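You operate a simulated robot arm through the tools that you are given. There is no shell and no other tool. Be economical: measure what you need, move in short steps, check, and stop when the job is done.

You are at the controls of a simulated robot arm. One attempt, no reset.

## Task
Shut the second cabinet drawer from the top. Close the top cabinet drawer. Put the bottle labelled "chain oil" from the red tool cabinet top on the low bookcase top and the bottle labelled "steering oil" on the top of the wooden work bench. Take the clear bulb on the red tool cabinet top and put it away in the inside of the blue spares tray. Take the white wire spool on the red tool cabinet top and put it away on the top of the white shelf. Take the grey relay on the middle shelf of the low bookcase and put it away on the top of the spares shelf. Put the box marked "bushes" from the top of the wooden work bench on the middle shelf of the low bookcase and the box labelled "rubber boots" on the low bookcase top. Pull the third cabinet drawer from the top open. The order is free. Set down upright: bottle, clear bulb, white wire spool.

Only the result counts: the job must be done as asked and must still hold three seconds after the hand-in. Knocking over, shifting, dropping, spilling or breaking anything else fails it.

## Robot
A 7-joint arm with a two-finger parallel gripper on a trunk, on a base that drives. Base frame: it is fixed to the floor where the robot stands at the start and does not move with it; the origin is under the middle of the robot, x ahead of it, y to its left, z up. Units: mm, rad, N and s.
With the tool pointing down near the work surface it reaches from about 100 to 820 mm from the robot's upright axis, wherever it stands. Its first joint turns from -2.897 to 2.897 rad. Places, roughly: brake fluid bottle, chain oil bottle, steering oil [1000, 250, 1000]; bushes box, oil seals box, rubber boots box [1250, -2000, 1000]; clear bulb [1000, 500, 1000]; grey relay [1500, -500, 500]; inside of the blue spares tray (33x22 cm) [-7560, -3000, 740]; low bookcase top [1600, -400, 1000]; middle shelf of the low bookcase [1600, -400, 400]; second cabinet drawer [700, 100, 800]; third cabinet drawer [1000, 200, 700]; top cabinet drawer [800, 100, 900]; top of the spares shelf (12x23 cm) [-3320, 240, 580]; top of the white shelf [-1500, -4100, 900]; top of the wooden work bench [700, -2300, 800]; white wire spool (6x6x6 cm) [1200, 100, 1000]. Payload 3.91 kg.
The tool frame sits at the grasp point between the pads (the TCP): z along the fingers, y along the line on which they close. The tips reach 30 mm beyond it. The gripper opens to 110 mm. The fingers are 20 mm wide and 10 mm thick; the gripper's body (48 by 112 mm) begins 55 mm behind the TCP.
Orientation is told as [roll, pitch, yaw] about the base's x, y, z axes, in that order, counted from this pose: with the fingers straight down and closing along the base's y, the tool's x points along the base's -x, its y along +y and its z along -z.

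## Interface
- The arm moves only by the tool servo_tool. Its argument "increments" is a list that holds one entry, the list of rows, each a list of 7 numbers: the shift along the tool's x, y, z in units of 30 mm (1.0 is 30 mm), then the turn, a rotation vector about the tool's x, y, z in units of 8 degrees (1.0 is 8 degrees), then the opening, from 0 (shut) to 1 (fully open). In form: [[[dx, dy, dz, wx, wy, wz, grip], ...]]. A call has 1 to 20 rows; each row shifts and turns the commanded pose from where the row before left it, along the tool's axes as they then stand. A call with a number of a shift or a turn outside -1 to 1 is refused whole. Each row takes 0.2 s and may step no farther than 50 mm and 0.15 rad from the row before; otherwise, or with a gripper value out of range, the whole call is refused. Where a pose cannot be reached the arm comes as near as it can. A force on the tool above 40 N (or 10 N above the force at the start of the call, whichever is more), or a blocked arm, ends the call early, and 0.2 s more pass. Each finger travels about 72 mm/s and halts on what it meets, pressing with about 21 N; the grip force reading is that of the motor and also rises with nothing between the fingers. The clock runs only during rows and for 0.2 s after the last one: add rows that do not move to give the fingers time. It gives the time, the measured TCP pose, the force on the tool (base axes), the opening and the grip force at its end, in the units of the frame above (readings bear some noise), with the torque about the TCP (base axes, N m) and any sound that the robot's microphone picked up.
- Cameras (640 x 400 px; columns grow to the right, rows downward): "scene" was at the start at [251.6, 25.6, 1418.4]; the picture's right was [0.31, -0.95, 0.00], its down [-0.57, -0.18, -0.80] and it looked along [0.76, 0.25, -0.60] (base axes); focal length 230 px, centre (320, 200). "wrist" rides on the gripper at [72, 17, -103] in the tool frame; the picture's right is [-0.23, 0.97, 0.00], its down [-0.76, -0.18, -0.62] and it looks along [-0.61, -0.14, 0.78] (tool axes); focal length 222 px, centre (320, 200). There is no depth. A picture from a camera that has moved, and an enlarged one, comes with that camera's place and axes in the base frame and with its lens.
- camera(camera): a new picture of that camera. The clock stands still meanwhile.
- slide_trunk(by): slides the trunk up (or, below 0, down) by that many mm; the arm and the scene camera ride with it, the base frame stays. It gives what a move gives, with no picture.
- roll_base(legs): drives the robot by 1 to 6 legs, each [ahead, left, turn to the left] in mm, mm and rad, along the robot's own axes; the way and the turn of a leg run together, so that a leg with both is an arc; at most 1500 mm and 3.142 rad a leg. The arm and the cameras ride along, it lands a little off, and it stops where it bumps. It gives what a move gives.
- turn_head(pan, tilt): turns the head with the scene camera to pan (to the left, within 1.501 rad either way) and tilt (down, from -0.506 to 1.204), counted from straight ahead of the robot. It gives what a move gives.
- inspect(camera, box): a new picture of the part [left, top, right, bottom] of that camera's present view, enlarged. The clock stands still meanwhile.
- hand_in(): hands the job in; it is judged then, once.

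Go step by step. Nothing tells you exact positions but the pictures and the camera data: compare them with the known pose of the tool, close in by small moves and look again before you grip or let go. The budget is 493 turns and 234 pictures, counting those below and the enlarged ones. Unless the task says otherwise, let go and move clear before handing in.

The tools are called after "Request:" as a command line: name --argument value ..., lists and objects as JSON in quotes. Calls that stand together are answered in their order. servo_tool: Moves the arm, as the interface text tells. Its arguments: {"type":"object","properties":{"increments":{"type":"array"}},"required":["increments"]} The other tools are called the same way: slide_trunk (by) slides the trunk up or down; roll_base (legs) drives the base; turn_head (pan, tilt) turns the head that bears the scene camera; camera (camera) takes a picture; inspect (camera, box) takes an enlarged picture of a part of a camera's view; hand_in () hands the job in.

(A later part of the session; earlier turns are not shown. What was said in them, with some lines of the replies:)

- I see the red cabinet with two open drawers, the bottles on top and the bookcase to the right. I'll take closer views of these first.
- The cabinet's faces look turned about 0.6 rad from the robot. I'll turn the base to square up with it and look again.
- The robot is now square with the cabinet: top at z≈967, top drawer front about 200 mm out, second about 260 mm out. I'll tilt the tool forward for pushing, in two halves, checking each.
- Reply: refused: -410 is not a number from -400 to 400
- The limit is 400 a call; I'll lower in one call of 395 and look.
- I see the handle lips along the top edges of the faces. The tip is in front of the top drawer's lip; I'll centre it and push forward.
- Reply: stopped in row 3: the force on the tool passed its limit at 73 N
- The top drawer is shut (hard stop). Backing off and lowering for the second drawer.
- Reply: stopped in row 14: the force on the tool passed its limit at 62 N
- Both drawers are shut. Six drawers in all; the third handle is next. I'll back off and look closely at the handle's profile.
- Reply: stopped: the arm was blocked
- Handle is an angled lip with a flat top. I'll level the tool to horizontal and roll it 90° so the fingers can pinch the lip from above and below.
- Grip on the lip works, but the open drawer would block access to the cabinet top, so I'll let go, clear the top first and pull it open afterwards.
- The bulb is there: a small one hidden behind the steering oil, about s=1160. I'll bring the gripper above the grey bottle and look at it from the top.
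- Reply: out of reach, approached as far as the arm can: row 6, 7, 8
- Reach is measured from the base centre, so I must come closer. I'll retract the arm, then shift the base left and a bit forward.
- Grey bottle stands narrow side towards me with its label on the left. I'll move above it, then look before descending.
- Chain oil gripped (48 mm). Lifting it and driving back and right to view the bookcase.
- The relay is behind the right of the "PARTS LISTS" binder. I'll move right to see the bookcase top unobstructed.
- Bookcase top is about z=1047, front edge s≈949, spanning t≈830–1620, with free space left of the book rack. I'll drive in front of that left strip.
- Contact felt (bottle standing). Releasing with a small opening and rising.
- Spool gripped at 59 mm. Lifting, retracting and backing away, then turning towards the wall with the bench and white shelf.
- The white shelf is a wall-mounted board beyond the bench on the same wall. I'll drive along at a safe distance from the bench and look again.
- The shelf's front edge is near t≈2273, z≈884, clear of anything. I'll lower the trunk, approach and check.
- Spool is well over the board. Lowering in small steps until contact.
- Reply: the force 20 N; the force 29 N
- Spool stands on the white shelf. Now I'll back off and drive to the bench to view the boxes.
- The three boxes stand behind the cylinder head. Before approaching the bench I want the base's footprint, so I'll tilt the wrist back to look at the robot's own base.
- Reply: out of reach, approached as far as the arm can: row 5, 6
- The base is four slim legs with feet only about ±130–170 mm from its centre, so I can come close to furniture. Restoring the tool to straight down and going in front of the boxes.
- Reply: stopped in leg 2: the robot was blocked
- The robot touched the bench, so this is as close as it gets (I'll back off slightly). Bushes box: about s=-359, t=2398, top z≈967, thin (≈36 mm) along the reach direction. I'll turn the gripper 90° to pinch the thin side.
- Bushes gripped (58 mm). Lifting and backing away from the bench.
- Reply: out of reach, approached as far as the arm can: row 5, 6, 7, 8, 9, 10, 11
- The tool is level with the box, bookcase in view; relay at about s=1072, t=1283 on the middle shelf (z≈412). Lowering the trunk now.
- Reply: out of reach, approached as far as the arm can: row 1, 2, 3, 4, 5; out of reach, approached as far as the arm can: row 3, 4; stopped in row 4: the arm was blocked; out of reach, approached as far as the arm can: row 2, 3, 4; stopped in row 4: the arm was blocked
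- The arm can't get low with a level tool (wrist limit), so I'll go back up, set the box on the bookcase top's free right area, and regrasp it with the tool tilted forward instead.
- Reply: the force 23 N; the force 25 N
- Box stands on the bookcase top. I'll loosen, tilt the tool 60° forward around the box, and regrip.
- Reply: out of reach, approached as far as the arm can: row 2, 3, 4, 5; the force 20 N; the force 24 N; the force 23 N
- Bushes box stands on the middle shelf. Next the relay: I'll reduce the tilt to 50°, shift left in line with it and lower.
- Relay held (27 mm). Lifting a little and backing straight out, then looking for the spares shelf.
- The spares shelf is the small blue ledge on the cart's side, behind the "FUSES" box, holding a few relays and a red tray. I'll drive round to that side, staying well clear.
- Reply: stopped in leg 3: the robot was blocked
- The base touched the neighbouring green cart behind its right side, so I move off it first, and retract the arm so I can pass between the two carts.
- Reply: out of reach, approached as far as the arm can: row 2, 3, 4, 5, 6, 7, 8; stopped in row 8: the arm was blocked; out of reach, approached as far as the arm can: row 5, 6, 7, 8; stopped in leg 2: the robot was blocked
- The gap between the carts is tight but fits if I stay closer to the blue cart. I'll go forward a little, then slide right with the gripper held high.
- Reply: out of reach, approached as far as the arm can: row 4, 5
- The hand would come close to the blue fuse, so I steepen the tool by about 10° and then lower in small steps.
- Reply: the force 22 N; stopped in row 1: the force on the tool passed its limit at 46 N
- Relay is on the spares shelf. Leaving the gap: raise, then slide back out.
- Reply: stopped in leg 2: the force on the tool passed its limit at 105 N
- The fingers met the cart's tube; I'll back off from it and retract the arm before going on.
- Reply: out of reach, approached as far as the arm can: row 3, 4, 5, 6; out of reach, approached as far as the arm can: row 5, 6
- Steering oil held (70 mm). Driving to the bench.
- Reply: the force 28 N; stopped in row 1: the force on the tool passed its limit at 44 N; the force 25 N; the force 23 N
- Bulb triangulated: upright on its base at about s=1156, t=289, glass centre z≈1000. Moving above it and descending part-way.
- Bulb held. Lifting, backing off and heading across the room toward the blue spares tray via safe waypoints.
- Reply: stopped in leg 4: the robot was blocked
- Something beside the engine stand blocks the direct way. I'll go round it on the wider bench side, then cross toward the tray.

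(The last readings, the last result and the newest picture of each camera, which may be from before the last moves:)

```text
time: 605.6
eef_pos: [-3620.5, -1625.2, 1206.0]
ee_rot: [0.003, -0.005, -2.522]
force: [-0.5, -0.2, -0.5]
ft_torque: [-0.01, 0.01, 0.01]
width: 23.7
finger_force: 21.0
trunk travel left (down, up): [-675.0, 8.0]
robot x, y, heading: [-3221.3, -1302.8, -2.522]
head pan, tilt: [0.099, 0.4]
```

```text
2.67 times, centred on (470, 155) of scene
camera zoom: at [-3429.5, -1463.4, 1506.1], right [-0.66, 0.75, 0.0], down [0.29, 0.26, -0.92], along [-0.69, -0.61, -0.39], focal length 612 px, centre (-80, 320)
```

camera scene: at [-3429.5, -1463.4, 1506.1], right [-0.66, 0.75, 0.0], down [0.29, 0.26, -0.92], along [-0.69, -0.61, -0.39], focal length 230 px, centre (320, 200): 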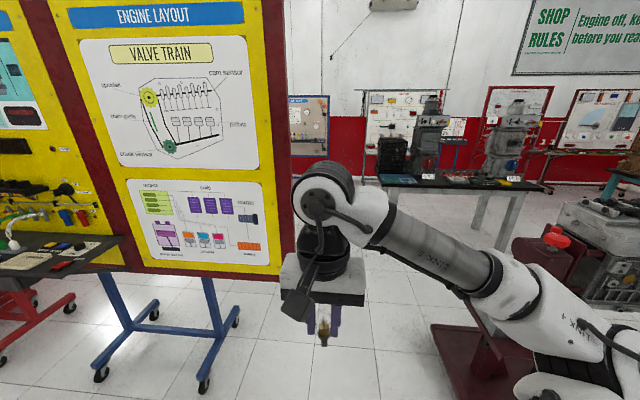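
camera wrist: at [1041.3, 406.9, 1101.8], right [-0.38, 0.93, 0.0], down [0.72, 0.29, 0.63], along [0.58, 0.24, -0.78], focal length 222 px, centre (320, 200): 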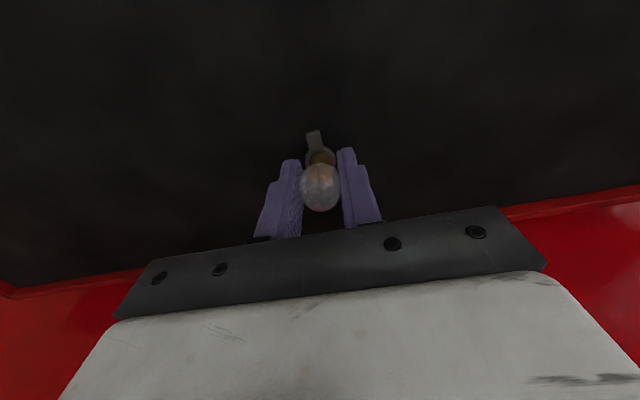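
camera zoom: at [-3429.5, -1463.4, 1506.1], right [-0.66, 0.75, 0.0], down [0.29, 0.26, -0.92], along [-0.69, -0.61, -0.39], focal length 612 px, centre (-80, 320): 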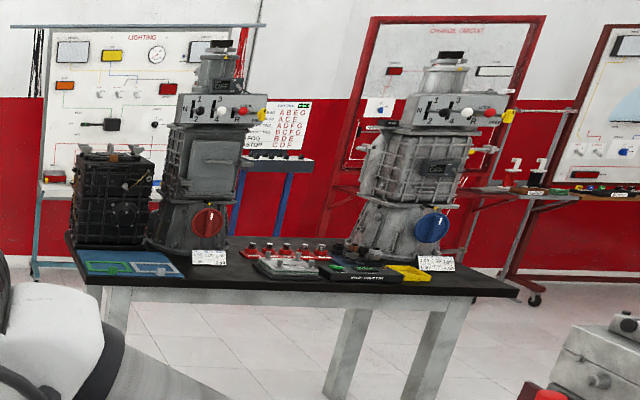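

Request:
roll_base --legs '[[900, 90, 0], [500, 0, 0], [700, 350, 0], [600, 0, 0]]'

Request:
turn_head --pan -0.45 --tilt 0.45

Request:
camera --camera "scene"

```text
time: 610.9
eef_pos: [-4305.9, -2234.4, 1210.9]
ee_rot: [0.002, -0.014, -2.508]
force: [-0.7, 0.5, 0.2]
ft_torque: [0.02, -0.02, -0.01]
width: 23.6
finger_force: 20.9
trunk travel left (down, up): [-675.0, 8.0]
robot x, y, heading: [-3920.4, -1915.1, -2.507]
head pan, tilt: [0.099, 0.4]
stopped in leg 2: the robot was blocked; the commanded pose is now the measured one
```

```text
time: 611.9
eef_pos: [-4306.3, -2234.8, 1211.8]
ee_rot: [0.003, -0.017, -2.509]
force: [-1.3, -0.2, -0.1]
ft_torque: [0.05, 0.03, 0.0]
width: 23.9
finger_force: 20.6
trunk travel left (down, up): [-675.0, 8.0]
robot x, y, heading: [-3922.0, -1913.5, -2.506]
head pan, tilt: [-0.45, 0.45]
```

```text
39 pictures are left
camera scene: at [-4136.0, -2023.7, 1504.5], right [-0.18, 0.98, -0.01], down [0.42, 0.07, -0.91], along [-0.89, -0.17, -0.42], focal length 230 px, centre (320, 200)
```

scene: 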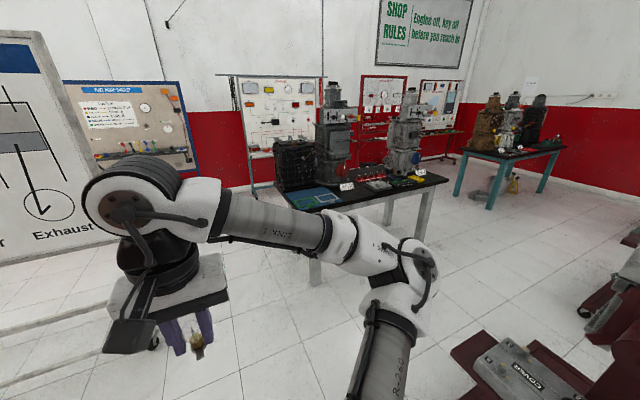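

Request:
roll_base --legs '[[-120, 0, 0], [0, -290, 0], [650, 0, 0], [350, 0, 0], [500, 450, 0]]'

Request:
turn_head --pan -0.25 --tilt 0.4

Request:
camera --camera "scene"

```text
time: 624.3
eef_pos: [-5339.8, -3161.5, 1205.5]
ee_rot: [0.002, -0.004, -2.507]
force: [-0.5, -0.6, 0.0]
ft_torque: [0.03, 0.02, -0.02]
width: 23.5
finger_force: 21.3
trunk travel left (down, up): [-675.0, 8.0]
robot x, y, heading: [-4945.0, -2835.7, -2.508]
head pan, tilt: [-0.45, 0.45]
```

```text
time: 625.0
eef_pos: [-5336.9, -3162.4, 1205.5]
ee_rot: [0.003, -0.003, -2.507]
force: [0.2, 0.9, 0.4]
ft_torque: [0.02, -0.01, -0.02]
width: 23.6
finger_force: 20.9
trunk travel left (down, up): [-675.0, 8.0]
robot x, y, heading: [-4941.5, -2834.5, -2.504]
head pan, tilt: [-0.25, 0.4]
```

```text
38 pictures are left
camera scene: at [-5167.3, -2971.0, 1506.1], right [-0.37, 0.93, 0.0], down [0.36, 0.15, -0.92], along [-0.85, -0.34, -0.39], focal length 230 px, centre (320, 200)
```

scene: 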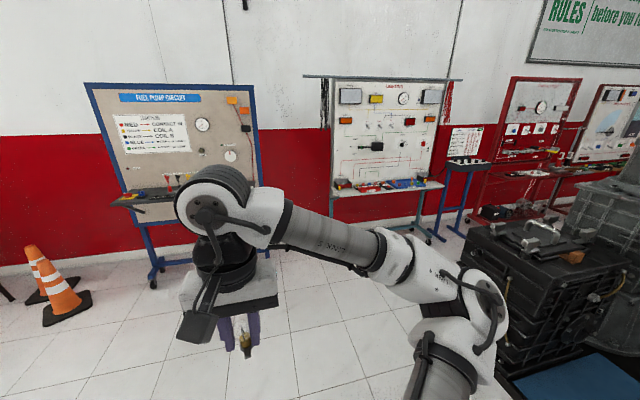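

Request:
inspect --camera "scene" --box '[320, 150, 480, 250]'

```text
4.00 times, centred on (400, 200) of scene
camera zoom: at [-5167.3, -2971.0, 1506.1], right [-0.37, 0.93, 0.0], down [0.36, 0.15, -0.92], along [-0.85, -0.34, -0.39], focal length 919 px, centre (0, 200)
```

zoom: 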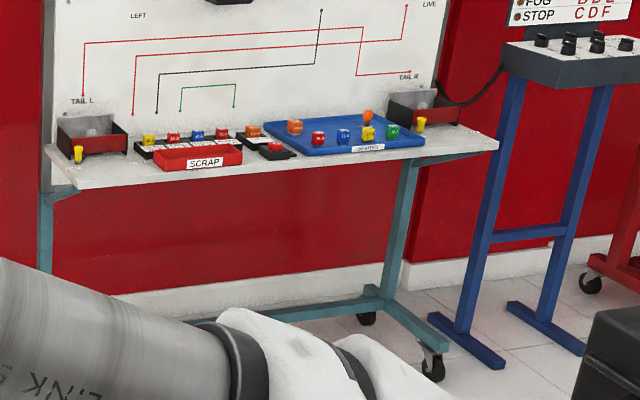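

Request:
roll_base --legs '[[0, 0, -0.017], [1200, 0, 0], [0, -1386, 0]]'

Request:
turn_head --pan 0.0 --tilt 0.6

Request:
camera --camera "scene"

```text
time: 642.0
eef_pos: [-7121.0, -2685.0, 1206.5]
ee_rot: [0.002, -0.004, -2.555]
force: [0.3, -0.1, 0.4]
ft_torque: [-0.03, 0.01, -0.04]
width: 23.9
finger_force: 21.1
trunk travel left (down, up): [-675.0, 8.0]
robot x, y, heading: [-6710.2, -2374.6, -2.555]
head pan, tilt: [-0.25, 0.4]
```

```text
time: 642.8
eef_pos: [-7120.8, -2685.0, 1205.2]
ee_rot: [0.003, -0.005, -2.555]
force: [0.6, 0.3, 0.0]
ft_torque: [0.01, 0.01, 0.03]
width: 23.8
finger_force: 21.0
trunk travel left (down, up): [-675.0, 8.0]
robot x, y, heading: [-6708.6, -2377.9, -2.558]
head pan, tilt: [0.0, 0.6]
```

```text
36 pictures are left
camera scene: at [-6927.2, -2520.5, 1488.0], right [-0.55, 0.83, 0.0], down [0.47, 0.31, -0.83], along [-0.69, -0.46, -0.56], focal length 230 px, centre (320, 200)
```

scene: 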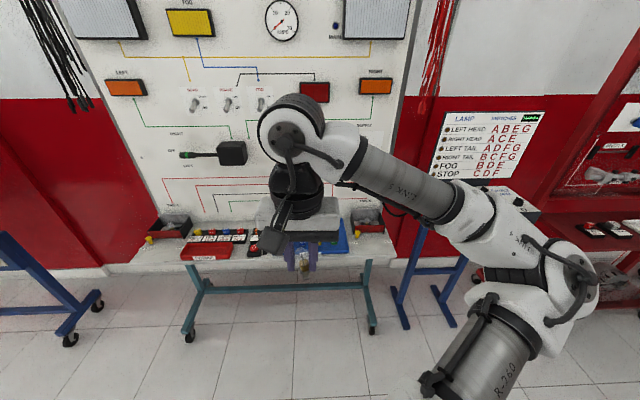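

Request:
roll_base --legs '[[310, 0, 0.035]]'

Request:
slide_trunk --by -230

Request:
servo_tool --increments '[[[-0.9, 0, 0, 0, 0, 0, 0], [-0.9, 0, 0, 0, 0, 0, 0], [-0.9, 0, 0, 0, 0, 0, 0], [-0.9, 0, 0, 0, 0, 0, 0]]]'

Request:
camera --camera "scene"

Request:
camera --camera "wrist"

```text
time: 644.8
eef_pos: [-7357.0, -2864.1, 1204.6]
ee_rot: [0.002, -0.004, -2.526]
force: [-0.2, -0.6, -0.7]
ft_torque: [0.01, -0.02, -0.02]
width: 23.7
finger_force: 21.3
trunk travel left (down, up): [-675.0, 8.0]
robot x, y, heading: [-6956.0, -2547.3, -2.526]
head pan, tilt: [0.0, 0.6]
```

```text
time: 647.2
eef_pos: [-7356.5, -2864.6, 977.1]
ee_rot: [0.002, -0.005, -2.525]
force: [-0.8, -0.8, 0.6]
ft_torque: [0.01, -0.01, 0.01]
width: 23.8
finger_force: 20.9
trunk travel left (down, up): [-445.0, 238.0]
robot x, y, heading: [-6957.5, -2546.9, -2.524]
head pan, tilt: [0.0, 0.6]
```

```text
time: 648.2
eef_pos: [-7442.8, -2927.3, 976.1]
ee_rot: [0.002, -0.006, -2.525]
force: [0.3, 0.7, -0.8]
ft_torque: [-0.01, -0.03, 0.0]
width: 23.7
finger_force: 20.7
trunk travel left (down, up): [-445.0, 238.0]
robot x, y, heading: [-6957.5, -2547.0, -2.523]
head pan, tilt: [0.0, 0.6]
```

```text
35 pictures are left
camera scene: at [-7167.0, -2694.7, 1257.9], right [-0.58, 0.82, 0.0], down [0.46, 0.33, -0.82], along [-0.67, -0.48, -0.57], focal length 230 px, centre (320, 200)
```

scene: 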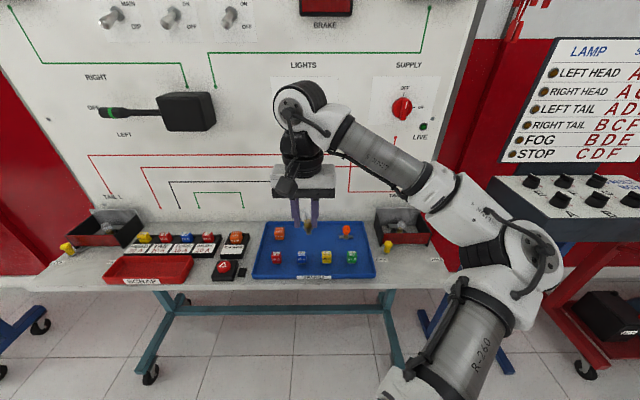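

```text
34 pictures are left
camera wrist: at [-7374.7, -2898.4, 1078.8], right [0.38, -0.93, 0.0], down [-0.72, -0.29, 0.63], along [-0.58, -0.24, -0.78], focal length 222 px, centre (320, 200)
```

wrist: 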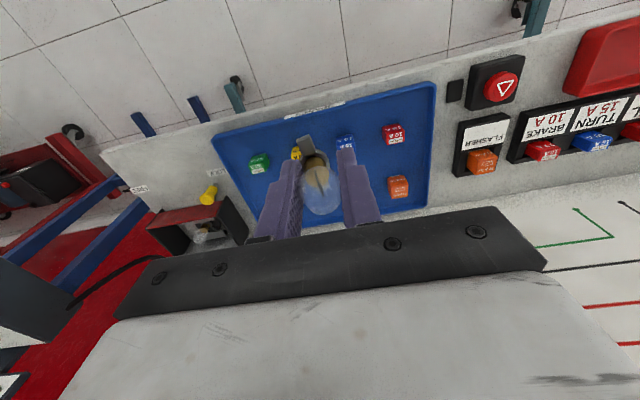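

Request:
inspect --camera "scene" --box '[240, 190, 400, 290]'

```text
4.00 times, centred on (320, 240) of scene
camera zoom: at [-7167.0, -2694.7, 1257.9], right [-0.58, 0.82, 0.0], down [0.46, 0.33, -0.82], along [-0.67, -0.48, -0.57], focal length 919 px, centre (320, 40)
```

zoom: 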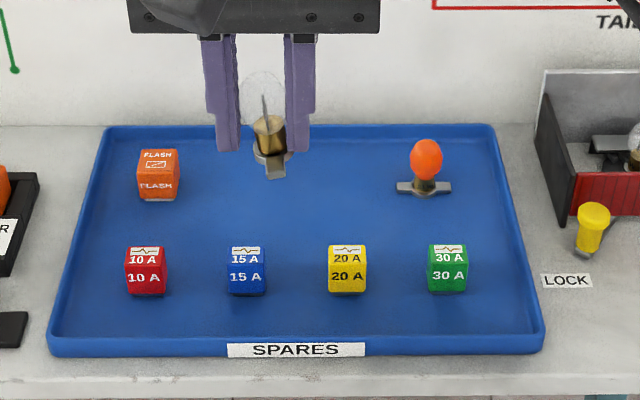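

Request:
roll_base --legs '[[60, 0, 0]]'

Request:
servo_tool --increments '[[[-0.86, -0.05, 0.3, 0, 0, 0, 0], [-0.86, -0.05, 0.3, 0, 0, 0, 0], [-0.86, -0.05, 0.3, 0, 0, 0, 0], [-0.86, -0.05, 0.3, 0, 0, 0, 0], [-0.86, -0.03, 0.3, 0, 0, 0, 0], [0, 0, 0.9, 0, 0, 0, 0], [0, 0, 0.9, 0, 0, 0, 0], [0, 0, 0.9, 0, 0, 0, 0]]]'

Request:
inspect --camera "scene" --box '[240, 190, 400, 290]'

Request:
camera --camera "wrist"

```text
time: 649.2
eef_pos: [-7492.4, -2961.0, 975.7]
ee_rot: [0.002, -0.004, -2.526]
force: [-0.4, 0.2, -0.4]
ft_torque: [-0.05, 0.0, -0.01]
width: 23.6
finger_force: 21.3
trunk travel left (down, up): [-445.0, 238.0]
robot x, y, heading: [-7003.6, -2581.9, -2.526]
head pan, tilt: [0.0, 0.6]
```

```text
time: 651.0
eef_pos: [-7602.3, -3029.4, 850.6]
ee_rot: [0.002, -0.006, -2.526]
force: [-0.5, 0.2, -0.4]
ft_torque: [0.03, 0.0, -0.01]
width: 23.7
finger_force: 21.1
trunk travel left (down, up): [-445.0, 238.0]
robot x, y, heading: [-7003.2, -2580.8, -2.528]
head pan, tilt: [0.0, 0.6]
```

```text
4.00 times, centred on (320, 240) of scene
camera zoom: at [-7215.7, -2729.1, 1257.9], right [-0.58, 0.82, 0.0], down [0.46, 0.33, -0.83], along [-0.67, -0.48, -0.56], focal length 919 px, centre (320, 40)
```

zoom: 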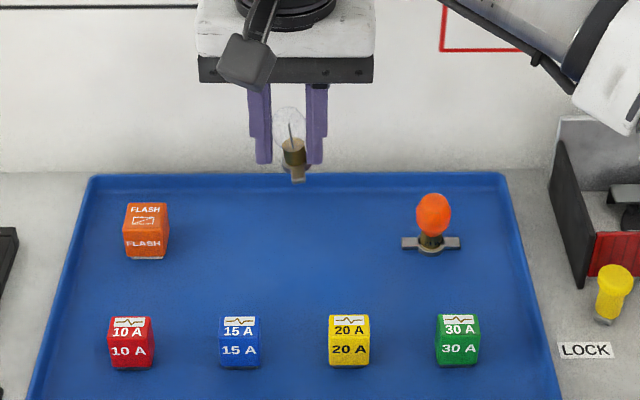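

```text
31 pictures are left
camera wrist: at [-7533.1, -3001.4, 953.3], right [0.38, -0.93, 0.0], down [-0.72, -0.29, 0.63], along [-0.58, -0.24, -0.78], focal length 222 px, centre (320, 200)
```

wrist: 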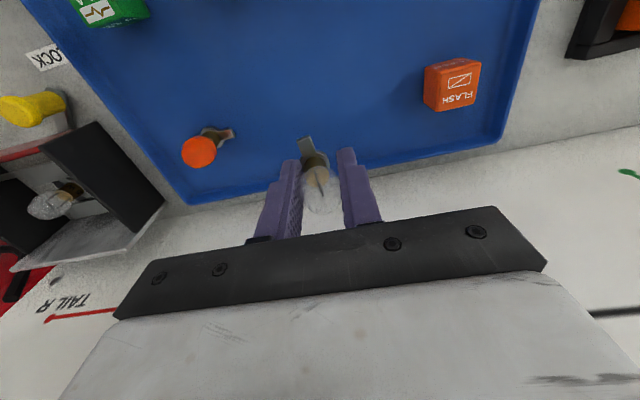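

Request:
servo_tool --increments '[[[0, 0, 0.8, 0, 0, 0, 0], [0, 0, 0.5, 0, 0, 0, 0], [0, 0, 0.3, 0, 0, 0, 0], [0, 0, 0.1, 0, 0, 0, 0], [0, 0, 0, 0, 0, 0, 0]]]'

Request:
servo_tool --increments '[[[0, 0, 0.1, 0, 0, 0, 0], [0, 0, 0.1, 0, 0, 0, 0], [0, 0, 0, 0, 0, 0, 0]]]'

Request:
inspect --camera "scene" --box '[260, 190, 380, 265]'

```text
time: 652.2
eef_pos: [-7602.0, -3029.8, 799.2]
ee_rot: [0.003, -0.003, -2.526]
force: [-0.2, 0.4, -0.4]
ft_torque: [-0.01, -0.04, -0.02]
width: 24.0
finger_force: 20.8
trunk travel left (down, up): [-445.0, 238.0]
robot x, y, heading: [-7004.8, -2579.9, -2.524]
head pan, tilt: [0.0, 0.6]
```

```text
time: 653.0
eef_pos: [-7603.1, -3028.9, 793.9]
ee_rot: [0.002, -0.004, -2.526]
force: [0.3, -0.1, -0.2]
ft_torque: [0.01, 0.0, 0.02]
width: 23.9
finger_force: 21.2
trunk travel left (down, up): [-445.0, 238.0]
robot x, y, heading: [-7001.7, -2577.7, -2.52]
head pan, tilt: [0.0, 0.6]
```

```text
5.33 times, centred on (320, 228) of scene
camera zoom: at [-7215.6, -2729.1, 1257.9], right [-0.58, 0.82, 0.0], down [0.46, 0.33, -0.83], along [-0.67, -0.48, -0.56], focal length 1225 px, centre (320, 53)
```

zoom: 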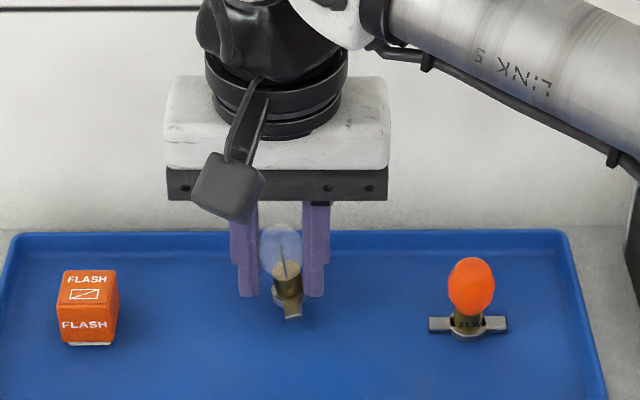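

Request:
servo_tool --increments '[[[0, 0, 0.1, 0, 0, 0, 0], [0, 0, 0.1, 0, 0, 0, 0], [0, 0, 0, 0, 0, 0, 0]]]'

Request:
servo_tool --increments '[[[0, 0, 0.1, 0, 0, 0, 0], [0, 0, 0, 0, 0, 0, 0]]]'

Request:
servo_tool --increments '[[[0, 0, 0.1, 0, 0, 0, 0], [0, 0, 0, 0, 0, 0, 0]]]'

Request:
servo_tool --increments '[[[0, 0, 0.1, 0, 0, 0, 0], [0, 0, 0, 0, 0, 0, 0]]]'

```text
time: 653.8
eef_pos: [-7601.7, -3030.3, 788.1]
ee_rot: [0.002, -0.003, -2.527]
force: [0.3, 0.1, 0.2]
ft_torque: [0.04, 0.01, 0.02]
width: 24.0
finger_force: 21.0
trunk travel left (down, up): [-445.0, 238.0]
robot x, y, heading: [-7001.6, -2578.7, -2.529]
head pan, tilt: [0.0, 0.6]
```

```text
time: 654.4
eef_pos: [-7602.2, -3031.8, 785.3]
ee_rot: [0.003, -0.003, -2.525]
force: [0.3, 0.0, 0.2]
ft_torque: [-0.02, -0.02, 0.01]
width: 23.9
finger_force: 21.5
trunk travel left (down, up): [-445.0, 238.0]
robot x, y, heading: [-7005.0, -2577.2, -2.523]
head pan, tilt: [0.0, 0.6]
```

```text
time: 655.0
eef_pos: [-7603.2, -3030.6, 782.4]
ee_rot: [0.002, -0.006, -2.527]
force: [-0.7, -0.7, 6.6]
ft_torque: [-0.07, 0.0, -0.01]
width: 23.9
finger_force: 20.5
trunk travel left (down, up): [-445.0, 238.0]
robot x, y, heading: [-7004.1, -2577.8, -2.525]
head pan, tilt: [0.0, 0.6]
```

```text
time: 655.6
eef_pos: [-7602.5, -3029.0, 780.3]
ee_rot: [0.003, -0.008, -2.526]
force: [-3.8, 1.0, 20.7]
ft_torque: [-0.07, 0.09, 0.0]
width: 24.0
finger_force: 20.9
trunk travel left (down, up): [-445.0, 238.0]
robot x, y, heading: [-6999.7, -2581.5, -2.528]
head pan, tilt: [0.0, 0.6]
```

Contact with the tray floor. Easing up 2 mm, releasing and rising.

Request:
servo_tool --increments '[[[0, 0, -0.08, 0, 0, 0, 0], [0, 0, 0, 0, 0, 0, 0.2], [0, 0, 0, 0, 0, 0, 0.45], [0, 0, 0, 0, 0, 0, 0.45], [0, 0, -0.5, 0, 0, 0, 0.45], [0, 0, -0.9, 0, 0, 0, 0.45], [0, 0, -0.9, 0, 0, 0, 0.45], [0, 0, -0.9, 0, 0, 0, 0.45], [0, 0, -0.9, 0, 0, 0, 0.45], [0, 0, -0.9, 0, 0, 0, 0.45]]]'

Request:
inspect --camera "scene" --box '[240, 190, 400, 290]'

```text
time: 657.8
eef_pos: [-7600.5, -3029.5, 931.7]
ee_rot: [0.002, -0.004, -2.525]
force: [0.4, -0.1, -0.2]
ft_torque: [-0.01, -0.01, 0.03]
width: 49.8
finger_force: 0.0
trunk travel left (down, up): [-445.0, 238.0]
robot x, y, heading: [-7004.8, -2576.5, -2.524]
head pan, tilt: [0.0, 0.6]
```

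```text
4.00 times, centred on (320, 240) of scene
camera zoom: at [-7215.5, -2729.1, 1257.9], right [-0.58, 0.82, 0.0], down [0.46, 0.33, -0.83], along [-0.67, -0.48, -0.56], focal length 919 px, centre (320, 40)
```

zoom: 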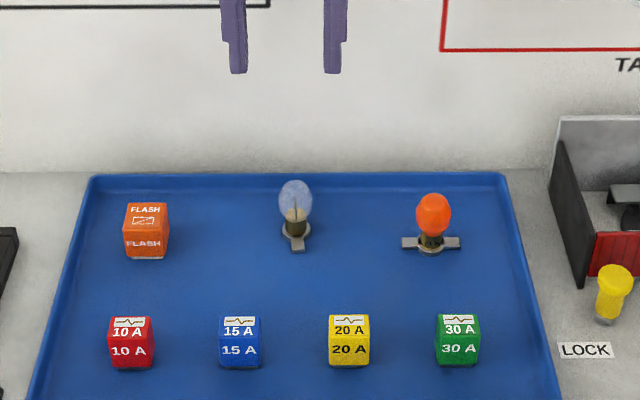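

The bulb stands upright in the blue tray. Retracing the safe route back to the cabinet.

Request:
servo_tool --increments '[[[0.9, 0, 0, 0, 0, 0, 0.6], [0.9, 0, 0, 0, 0, 0, 0.6], [0.9, 0, 0, 0, 0, 0, 0.6], [0.9, 0, 0, 0, 0, 0, 0.6], [0.9, 0, 0, 0, 0, 0, 0.6], [0.9, 0, 0, 0, 0, 0, 0.6], [0.9, 0, 0, 0, 0, 0, 0.6], [0.9, 0, 0, 0, 0, 0, 0.6], [0.9, 0, 0, 0, 0, 0, 0.6]]]'

Request:
slide_trunk --by 230

Request:
roll_base --legs '[[-300, 0, 0], [0, 1400, 0], [-1200, 0, 0], [-500, -450, 0], [-1000, 0, 0]]'

```text
time: 659.8
eef_pos: [-7402.4, -2890.1, 928.9]
ee_rot: [0.002, -0.003, -2.525]
force: [0.0, -0.9, -0.3]
ft_torque: [-0.01, -0.05, -0.04]
width: 65.8
finger_force: 0.1
trunk travel left (down, up): [-445.0, 238.0]
robot x, y, heading: [-7003.8, -2580.6, -2.526]
head pan, tilt: [0.0, 0.6]
```

```text
time: 662.2
eef_pos: [-7401.4, -2891.8, 1160.1]
ee_rot: [0.001, -0.004, -2.526]
force: [-0.6, 0.4, 0.0]
ft_torque: [-0.01, 0.01, 0.04]
width: 66.1
finger_force: 0.1
trunk travel left (down, up): [-675.0, 8.0]
robot x, y, heading: [-7004.9, -2576.9, -2.524]
head pan, tilt: [0.0, 0.6]
```

```text
time: 689.1
eef_pos: [-4382.4, -1962.4, 1159.8]
ee_rot: [0.001, -0.004, -2.544]
force: [0.3, 0.2, 0.4]
ft_torque: [-0.03, -0.01, -0.01]
width: 66.1
finger_force: 0.1
trunk travel left (down, up): [-675.0, 8.0]
robot x, y, heading: [-3979.7, -1657.1, -2.545]
head pan, tilt: [0.0, 0.6]
```

Request:
roll_base --legs '[[0, 0, 0.022], [-820, 140, 0], [0, 1000, 0], [0, 1000, 0], [-1200, 0, 0]]'

Request:
roll_base --legs '[[-1300, 0, 0], [-600, 0, 0]]'

```text
time: 715.0
eef_pos: [-1492.7, -2544.5, 1160.9]
ee_rot: [0.001, -0.004, -2.533]
force: [0.0, 0.5, -0.4]
ft_torque: [-0.01, 0.0, -0.02]
width: 65.9
finger_force: 0.0
trunk travel left (down, up): [-675.0, 8.0]
robot x, y, heading: [-1089.1, -2236.6, -2.525]
head pan, tilt: [0.0, 0.6]
```

```text
time: 724.4
eef_pos: [41.3, -1447.9, 1159.8]
ee_rot: [0.002, -0.004, -2.508]
force: [0.1, 0.2, -0.2]
ft_torque: [-0.01, -0.01, 0.0]
width: 66.3
finger_force: 0.0
trunk travel left (down, up): [-675.0, 8.0]
robot x, y, heading: [433.6, -1128.2, -2.509]
head pan, tilt: [0.0, 0.6]
```

Request:
roll_base --legs '[[0, 0, 3.129], [0, 831, 0], [149, 0, 0]]'

Request:
turn_head --pan 0.0 --tilt 0.7

Request:
camera --camera "scene"

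```text
time: 739.9
eef_pos: [427.6, -41.5, 1159.2]
ee_rot: [0.002, -0.005, 0.66]
force: [0.1, -0.2, -0.8]
ft_torque: [-0.03, -0.02, -0.02]
width: 66.2
finger_force: 0.0
trunk travel left (down, up): [-675.0, 8.0]
robot x, y, heading: [44.0, -376.3, 0.66]
head pan, tilt: [0.0, 0.6]
```

```text
time: 740.5
eef_pos: [426.2, -42.3, 1160.1]
ee_rot: [0.002, -0.005, 0.66]
force: [-0.3, -0.1, -0.4]
ft_torque: [0.01, -0.01, 0.01]
width: 66.1
finger_force: 0.0
trunk travel left (down, up): [-675.0, 8.0]
robot x, y, heading: [42.6, -370.6, 0.659]
head pan, tilt: [0.0, 0.7]
```

```text
28 pictures are left
camera scene: at [240.6, -215.4, 1479.4], right [0.61, -0.79, 0.0], down [-0.51, -0.4, -0.77], along [0.6, 0.47, -0.64], focal length 230 px, centre (320, 200)
```

scene: 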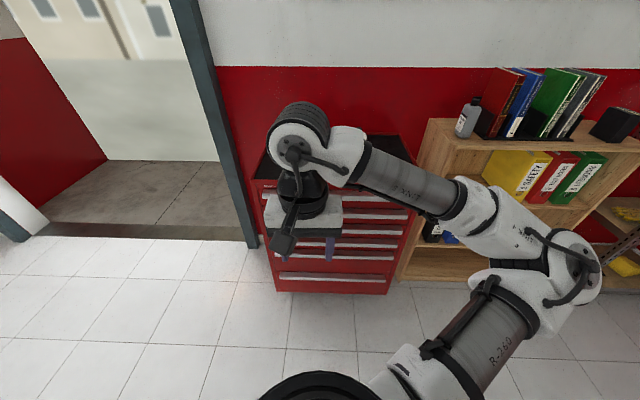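

Back in front of the cabinet. Setting up the level, rolled tool pose for the third drawer handle, well clear of the cabinet.

Request:
roll_base --legs '[[0, 0, -0.039], [10, -12, 0]]'

Request:
servo_tool --increments '[[[-0.8, 0, -0.8, 0, 0, 0, 0.6], [-0.8, 0, -0.8, 0, 0, 0, 0.6], [-0.8, 0, -0.8, 0, 0, 0, 0.6], [-0.8, 0, -0.8, 0, 0, 0, 0.6], [-0.8, 0, -0.8, 0, 0, 0, 0.6], [-0.8, 0, -0.8, 0, 0, 0, 0.6]]]'

Request:
servo_tool --increments '[[[0, 0, 0, 0, -1, 0, 0.6], [0, 0, 0, 0, -1, 0, 0.6], [0, 0, 0, 0, -1, 0, 0.6], [0, 0, 0, 0, -1, 0, 0.6], [0, 0, 0, 0, -1, 0, 0.6], [0, 0, 0, 0, -1, 0, 0.6], [0, 0, 0, 0, -1, 0, 0.6], [0, 0, 0, 0, -1, 0, 0.6], [0, 0, 0, 0, -1, 0, 0.6], [0, 0, 0, 0, -1, 0, 0.6], [0, 0, 0, 0, -1, 0, 0.6], [0, 0, 0, 0, -0.25, 0, 0.6]]]'

```text
time: 741.7
eef_pos: [454.4, -61.6, 1159.8]
ee_rot: [0.001, -0.005, 0.622]
force: [1.1, 0.0, 0.5]
ft_torque: [0.04, 0.03, 0.01]
width: 66.0
finger_force: 0.0
trunk travel left (down, up): [-675.0, 8.0]
robot x, y, heading: [53.7, -375.1, 0.628]
head pan, tilt: [0.0, 0.7]
```

```text
time: 743.1
eef_pos: [571.2, 23.0, 1305.1]
ee_rot: [0.004, -0.003, 0.62]
force: [-0.9, 0.0, -0.4]
ft_torque: [0.03, 0.03, 0.0]
width: 66.0
finger_force: 0.0
trunk travel left (down, up): [-675.0, 8.0]
robot x, y, heading: [53.2, -375.4, 0.618]
head pan, tilt: [0.0, 0.7]
```

```text
time: 745.7
eef_pos: [583.5, 34.6, 1318.8]
ee_rot: [2.879, -1.565, -2.258]
force: [-0.7, -0.4, 0.1]
ft_torque: [0.01, -0.01, 0.02]
width: 65.9
finger_force: 0.1
out of reach, approached as far as the arm can: row 11, 12
trunk travel left (down, up): [-675.0, 8.0]
robot x, y, heading: [54.4, -372.9, 0.625]
head pan, tilt: [0.0, 0.7]
```

Request:
servo_tool --increments '[[[-0.8, 0, 0.7, 0, 0, 0, 0.6], [-0.8, 0, 0.7, 0, 0, 0, 0.6], [-0.5, 0, 0.7, 0, 0, 0, 0.6]]]'

Request:
servo_tool --increments '[[[0, 0, 0, 0, 0, 1, 0.6], [0, 0, 0, 0, 0, 1, 0.6], [0, 0, 0, 0, 0, 1, 0.6], [0, 0, 0, 0, 0, 1, 0.6], [0, 0, 0, 0, 0, 1, 0.6], [0, 0, 0, 0, 0, 1, 0.6], [0, 0, 0, 0, 0, 1, 0.6], [0, 0, 0, 0, 0, 1, 0.6], [0, 0, 0, 0, 0, 1, 0.6], [0, 0, 0, 0, 0, 1, 0.6], [0, 0, 0, 0, 0, 1, 0.6], [0, 0, 0, 0, 0, 0.25, 0.6]]]'

Request:
slide_trunk --by -400

Request:
slide_trunk --by -188

```text
time: 746.5
eef_pos: [635.8, 71.9, 1381.6]
ee_rot: [2.872, -1.566, -2.25]
force: [0.6, -0.5, -0.3]
ft_torque: [-0.03, 0.02, 0.01]
width: 66.0
finger_force: 0.0
trunk travel left (down, up): [-675.0, 8.0]
robot x, y, heading: [53.9, -374.1, 0.622]
head pan, tilt: [0.0, 0.7]
```

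```text
time: 749.1
eef_pos: [635.1, 71.1, 1381.5]
ee_rot: [1.575, 0.004, -0.948]
force: [-0.1, 0.6, 0.2]
ft_torque: [-0.01, 0.0, 0.03]
width: 66.2
finger_force: 0.0
trunk travel left (down, up): [-675.0, 8.0]
robot x, y, heading: [54.9, -376.3, 0.621]
head pan, tilt: [0.0, 0.7]
```

```text
time: 753.0
eef_pos: [634.2, 68.9, 981.4]
ee_rot: [1.574, 0.0, -0.948]
force: [-0.2, -0.3, -0.4]
ft_torque: [-0.01, 0.02, -0.01]
width: 66.4
finger_force: 0.0
trunk travel left (down, up): [-275.0, 408.0]
robot x, y, heading: [54.3, -372.1, 0.622]
head pan, tilt: [0.0, 0.7]
```

```text
time: 755.0
eef_pos: [635.1, 71.4, 792.8]
ee_rot: [1.573, 0.002, -0.951]
force: [-0.1, -0.4, 0.4]
ft_torque: [0.0, -0.02, 0.0]
width: 65.8
finger_force: 0.1
trunk travel left (down, up): [-87.0, 596.0]
robot x, y, heading: [57.8, -378.3, 0.626]
head pan, tilt: [0.0, 0.7]
```

Request:
servo_tool --increments '[[[-0.5, -0.8, 0, 0, 0, 0, 0.6], [-0.5, -0.8, 0, 0, 0, 0, 0.6], [-0.3, -0.53, 0, 0, 0, 0, 0.6], [0, 0, 0.9, 0, 0, 0, 0.6], [0, 0, 0.9, 0, 0, 0, 0.6], [0, 0, 0.9, 0, 0, 0, 0.6], [0, 0, 0.5, 0, 0, 0, 0.6]]]'

Request:
camera --camera "wrist"

Request:
camera --camera "scene"

```text
time: 756.6
eef_pos: [735.7, 94.3, 728.9]
ee_rot: [1.575, 0.002, -0.95]
force: [-0.2, 0.3, 0.0]
ft_torque: [-0.02, 0.0, -0.02]
width: 66.1
finger_force: 0.1
trunk travel left (down, up): [-87.0, 596.0]
robot x, y, heading: [55.4, -374.0, 0.62]
head pan, tilt: [0.0, 0.7]
```

```text
27 pictures are left
camera wrist: at [610.2, 94.0, 744.9], right [0.13, -0.19, 0.97], down [-0.06, -0.98, -0.18], along [0.99, -0.04, -0.14], focal length 222 px, centre (320, 200)
```

wrist: 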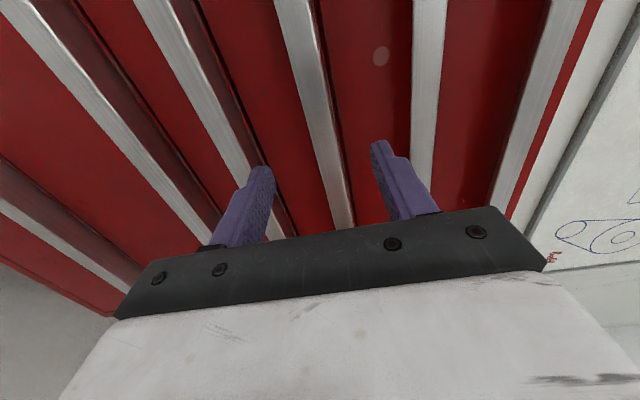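

```text
26 pictures are left
camera scene: at [261.6, -227.3, 891.3], right [0.58, -0.81, 0.0], down [-0.52, -0.37, -0.77], along [0.62, 0.45, -0.64], focal length 230 px, centre (320, 200)
```

scene: 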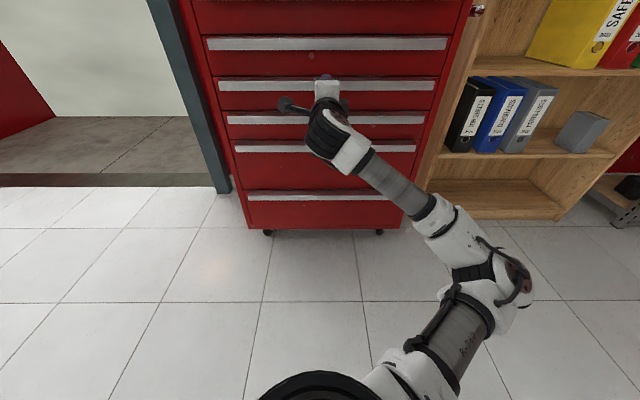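

Same view as before: the third handle lies between the fingers. Going in, gripping and then pulling.

Request:
servo_tool --increments '[[[0, 0, 0.7, 0, 0, 0, 0.6], [0, 0, 0.7, 0, 0, 0, 0.6], [0, 0, 0.7, 0, 0, 0, 0.6], [0, 0, 0.7, 0, 0, 0, 0.6], [0, 0, 0.45, 0, 0, 0, 0.6], [0, 0, 0, 0, 0, 0, 0], [0, 0, 0, 0, 0, 0, 0], [0, 0, 0, 0, 0, 0, 0], [0, 0, 0, 0, 0, 0, 0]]]'

Request:
servo_tool --increments '[[[0, 0, -0.2, 0, 0, 0, 0], [0, 0, -0.5, 0, 0, 0, 0], [0, 0, -0.5, 0, 0, 0, 0], [0, 0, -0.5, 0, 0, 0, 0]]]'

Request:
camera --camera "scene"

```text
time: 758.6
eef_pos: [817.3, 153.1, 729.3]
ee_rot: [1.573, 0.001, -0.949]
force: [-0.5, 1.0, -6.3]
ft_torque: [-0.21, -0.3, 0.08]
width: 24.0
finger_force: 44.8
trunk travel left (down, up): [-87.0, 596.0]
robot x, y, heading: [59.7, -377.8, 0.619]
head pan, tilt: [0.0, 0.7]
```

```text
time: 759.6
eef_pos: [773.3, 122.1, 728.7]
ee_rot: [1.573, 0.0, -0.949]
force: [-3.0, 3.5, -7.9]
ft_torque: [-0.12, -0.3, -1.17]
width: 23.9
finger_force: 45.2
trunk travel left (down, up): [-87.0, 596.0]
robot x, y, heading: [54.3, -375.2, 0.619]
head pan, tilt: [0.0, 0.7]
```

```text
25 pictures are left
camera scene: at [261.8, -226.9, 891.1], right [0.58, -0.81, 0.0], down [-0.52, -0.38, -0.76], along [0.62, 0.45, -0.64], focal length 230 px, centre (320, 200)
```

scene: 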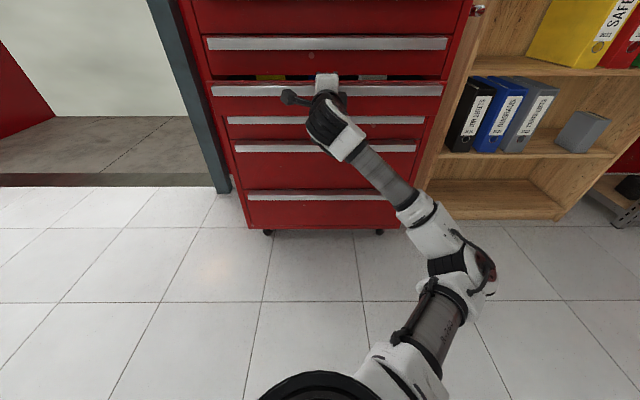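

Request:
roll_base --legs '[[-195, 0, 0]]'

Request:
camera --camera "scene"

```text
time: 761.2
eef_pos: [618.4, 9.7, 729.2]
ee_rot: [1.572, 0.002, -0.953]
force: [16.5, -21.3, -8.7]
ft_torque: [-0.5, -0.62, 0.04]
width: 23.7
finger_force: 44.8
trunk travel left (down, up): [-87.0, 596.0]
robot x, y, heading: [-101.2, -486.4, 0.627]
head pan, tilt: [0.0, 0.7]
```

```text
24 pictures are left
camera scene: at [104.3, -340.3, 891.1], right [0.59, -0.81, 0.0], down [-0.52, -0.38, -0.76], along [0.62, 0.45, -0.64], focal length 230 px, centre (320, 200)
```

scene: 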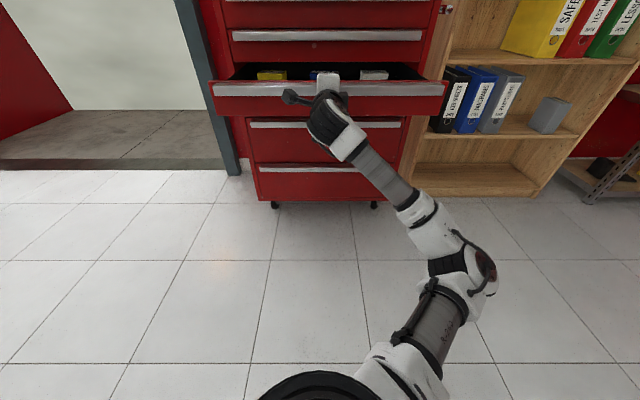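

Request:
roll_base --legs '[[-60, 0, 0]]'

Request:
servo_tool --increments '[[[0, 0, 0, 0, 0, 0, 0.6], [0, 0, 0, 0, 0, 0, 0.6], [0, 0, 0, 0, 0, 0, 0.6], [0, 0, -0.6, 0, 0, 0, 0.6], [0, 0, -0.8, 0, 0, 0, 0.6]]]'

Request:
roll_base --legs '[[-250, 0, 0]]'

Request:
slide_trunk --by 300

Request:
camera --camera "scene"

```text
time: 762.2
eef_pos: [569.9, -26.2, 729.8]
ee_rot: [1.573, 0.001, -0.952]
force: [2.2, -6.3, -5.4]
ft_torque: [-0.47, -0.54, 0.38]
width: 24.1
finger_force: 44.2
trunk travel left (down, up): [-87.0, 596.0]
robot x, y, heading: [-148.3, -524.7, 0.632]
head pan, tilt: [0.0, 0.7]
```

```text
time: 763.4
eef_pos: [534.1, -50.8, 729.2]
ee_rot: [1.574, 0.001, -0.955]
force: [-0.1, 0.0, -0.5]
ft_torque: [-0.01, -0.02, -0.01]
width: 65.9
finger_force: 0.1
trunk travel left (down, up): [-87.0, 596.0]
robot x, y, heading: [-150.1, -521.9, 0.622]
head pan, tilt: [0.0, 0.7]
```

```text
time: 765.2
eef_pos: [333.8, -193.7, 729.1]
ee_rot: [1.572, 0.001, -0.955]
force: [-0.4, -0.2, -0.4]
ft_torque: [-0.01, -0.01, 0.0]
width: 66.0
finger_force: 0.1
trunk travel left (down, up): [-87.0, 596.0]
robot x, y, heading: [-348.5, -666.9, 0.626]
head pan, tilt: [0.0, 0.7]
```

```text
time: 768.2
eef_pos: [333.2, -195.2, 1029.9]
ee_rot: [1.573, 0.003, -0.955]
force: [0.3, 0.6, 0.6]
ft_torque: [0.03, 0.04, 0.02]
width: 66.1
finger_force: 0.2
trunk travel left (down, up): [-387.0, 296.0]
robot x, y, heading: [-351.1, -666.9, 0.629]
head pan, tilt: [0.0, 0.7]
```

```text
23 pictures are left
camera scene: at [-144.5, -519.3, 1191.2], right [0.59, -0.81, 0.0], down [-0.52, -0.38, -0.76], along [0.62, 0.45, -0.64], focal length 230 px, centre (320, 200)
```

scene: 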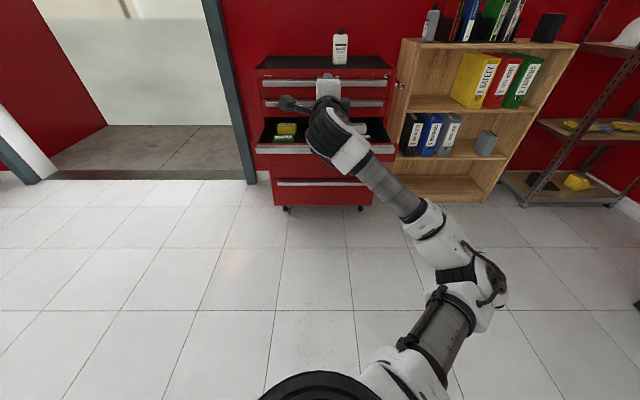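

Request:
inspect --camera "scene" --box '[240, 20, 420, 220]'

Request:
turn_head --pan -1.2 --tilt 0.3

Request:
camera --camera "scene"

```text
2.00 times, centred on (330, 120) of scene
camera zoom: at [-144.5, -519.3, 1191.2], right [0.59, -0.81, 0.0], down [-0.52, -0.38, -0.76], along [0.62, 0.45, -0.64], focal length 459 px, centre (300, 360)
```

zoom: 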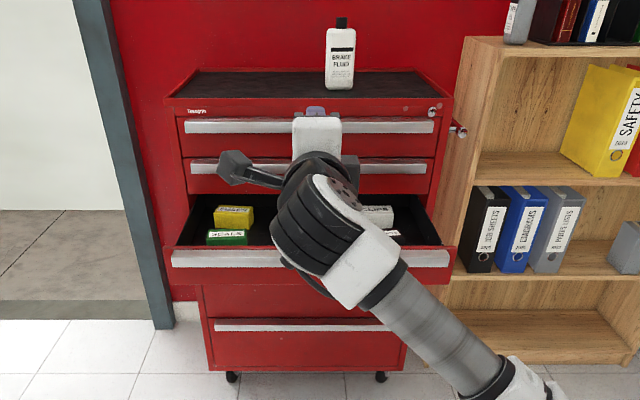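

```text
time: 769.6
eef_pos: [334.3, -194.9, 1030.0]
ee_rot: [1.574, 0.001, -0.955]
force: [-0.3, 0.5, -0.6]
ft_torque: [0.06, -0.01, 0.04]
width: 66.1
finger_force: 0.0
trunk travel left (down, up): [-387.0, 296.0]
robot x, y, heading: [-350.3, -665.4, 0.627]
head pan, tilt: [-1.201, 0.3]
```

```text
21 pictures are left
camera scene: at [-135.1, -619.8, 1227.4], right [-0.54, -0.84, 0.0], down [-0.25, 0.16, -0.96], along [0.8, -0.52, -0.3], focal length 230 px, centre (320, 200)
```

scene: 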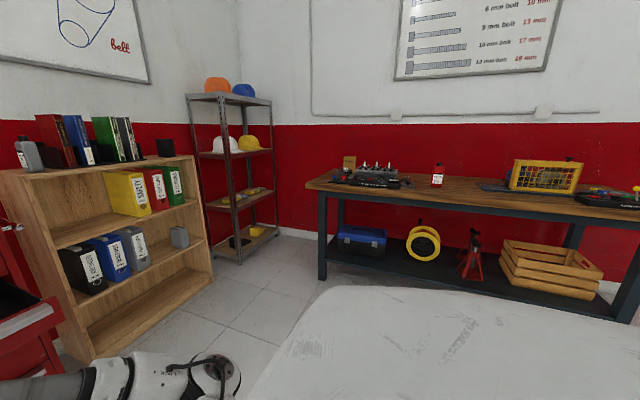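

Everything is in place: drawers one and two are shut, the third is open, and all the items I can see from here stand where they should. Handing in.

Request:
hand_in

```text
The job is handed in.
```

I finished every item and handed the job in. I did touch fixed equipment on the way, and no result came back after the hand-in.

- **Drawers:** the top and second are shut, and the third is open about 300 mm.
- **Bottles:** the chain oil stands on the low bookcase top, and the steering oil stands on the wooden work bench.
- **Bulb:** it stands upright inside the blue spares tray.
- **Spool:** it stands upright on the top of the white shelf.
- **Relay:** it is on the spares shelf beside the fuses.
- **Boxes:** "bushes" is on the middle shelf of the low bookcase, and "rubber boots" is on its top.

I checked the placements by camera. The spool, bulb and relay are in other parts of the room, so I saw those only just after setting them down.

**Contacts:** the base was blocked at the bench, twice beside the green cart, near the engine stand and at the display board. The fingers also hit the blue cart's tube at 105 N. I backed off each time and saw nothing move, but I didn't measure whether a cart or board shifted slightly.
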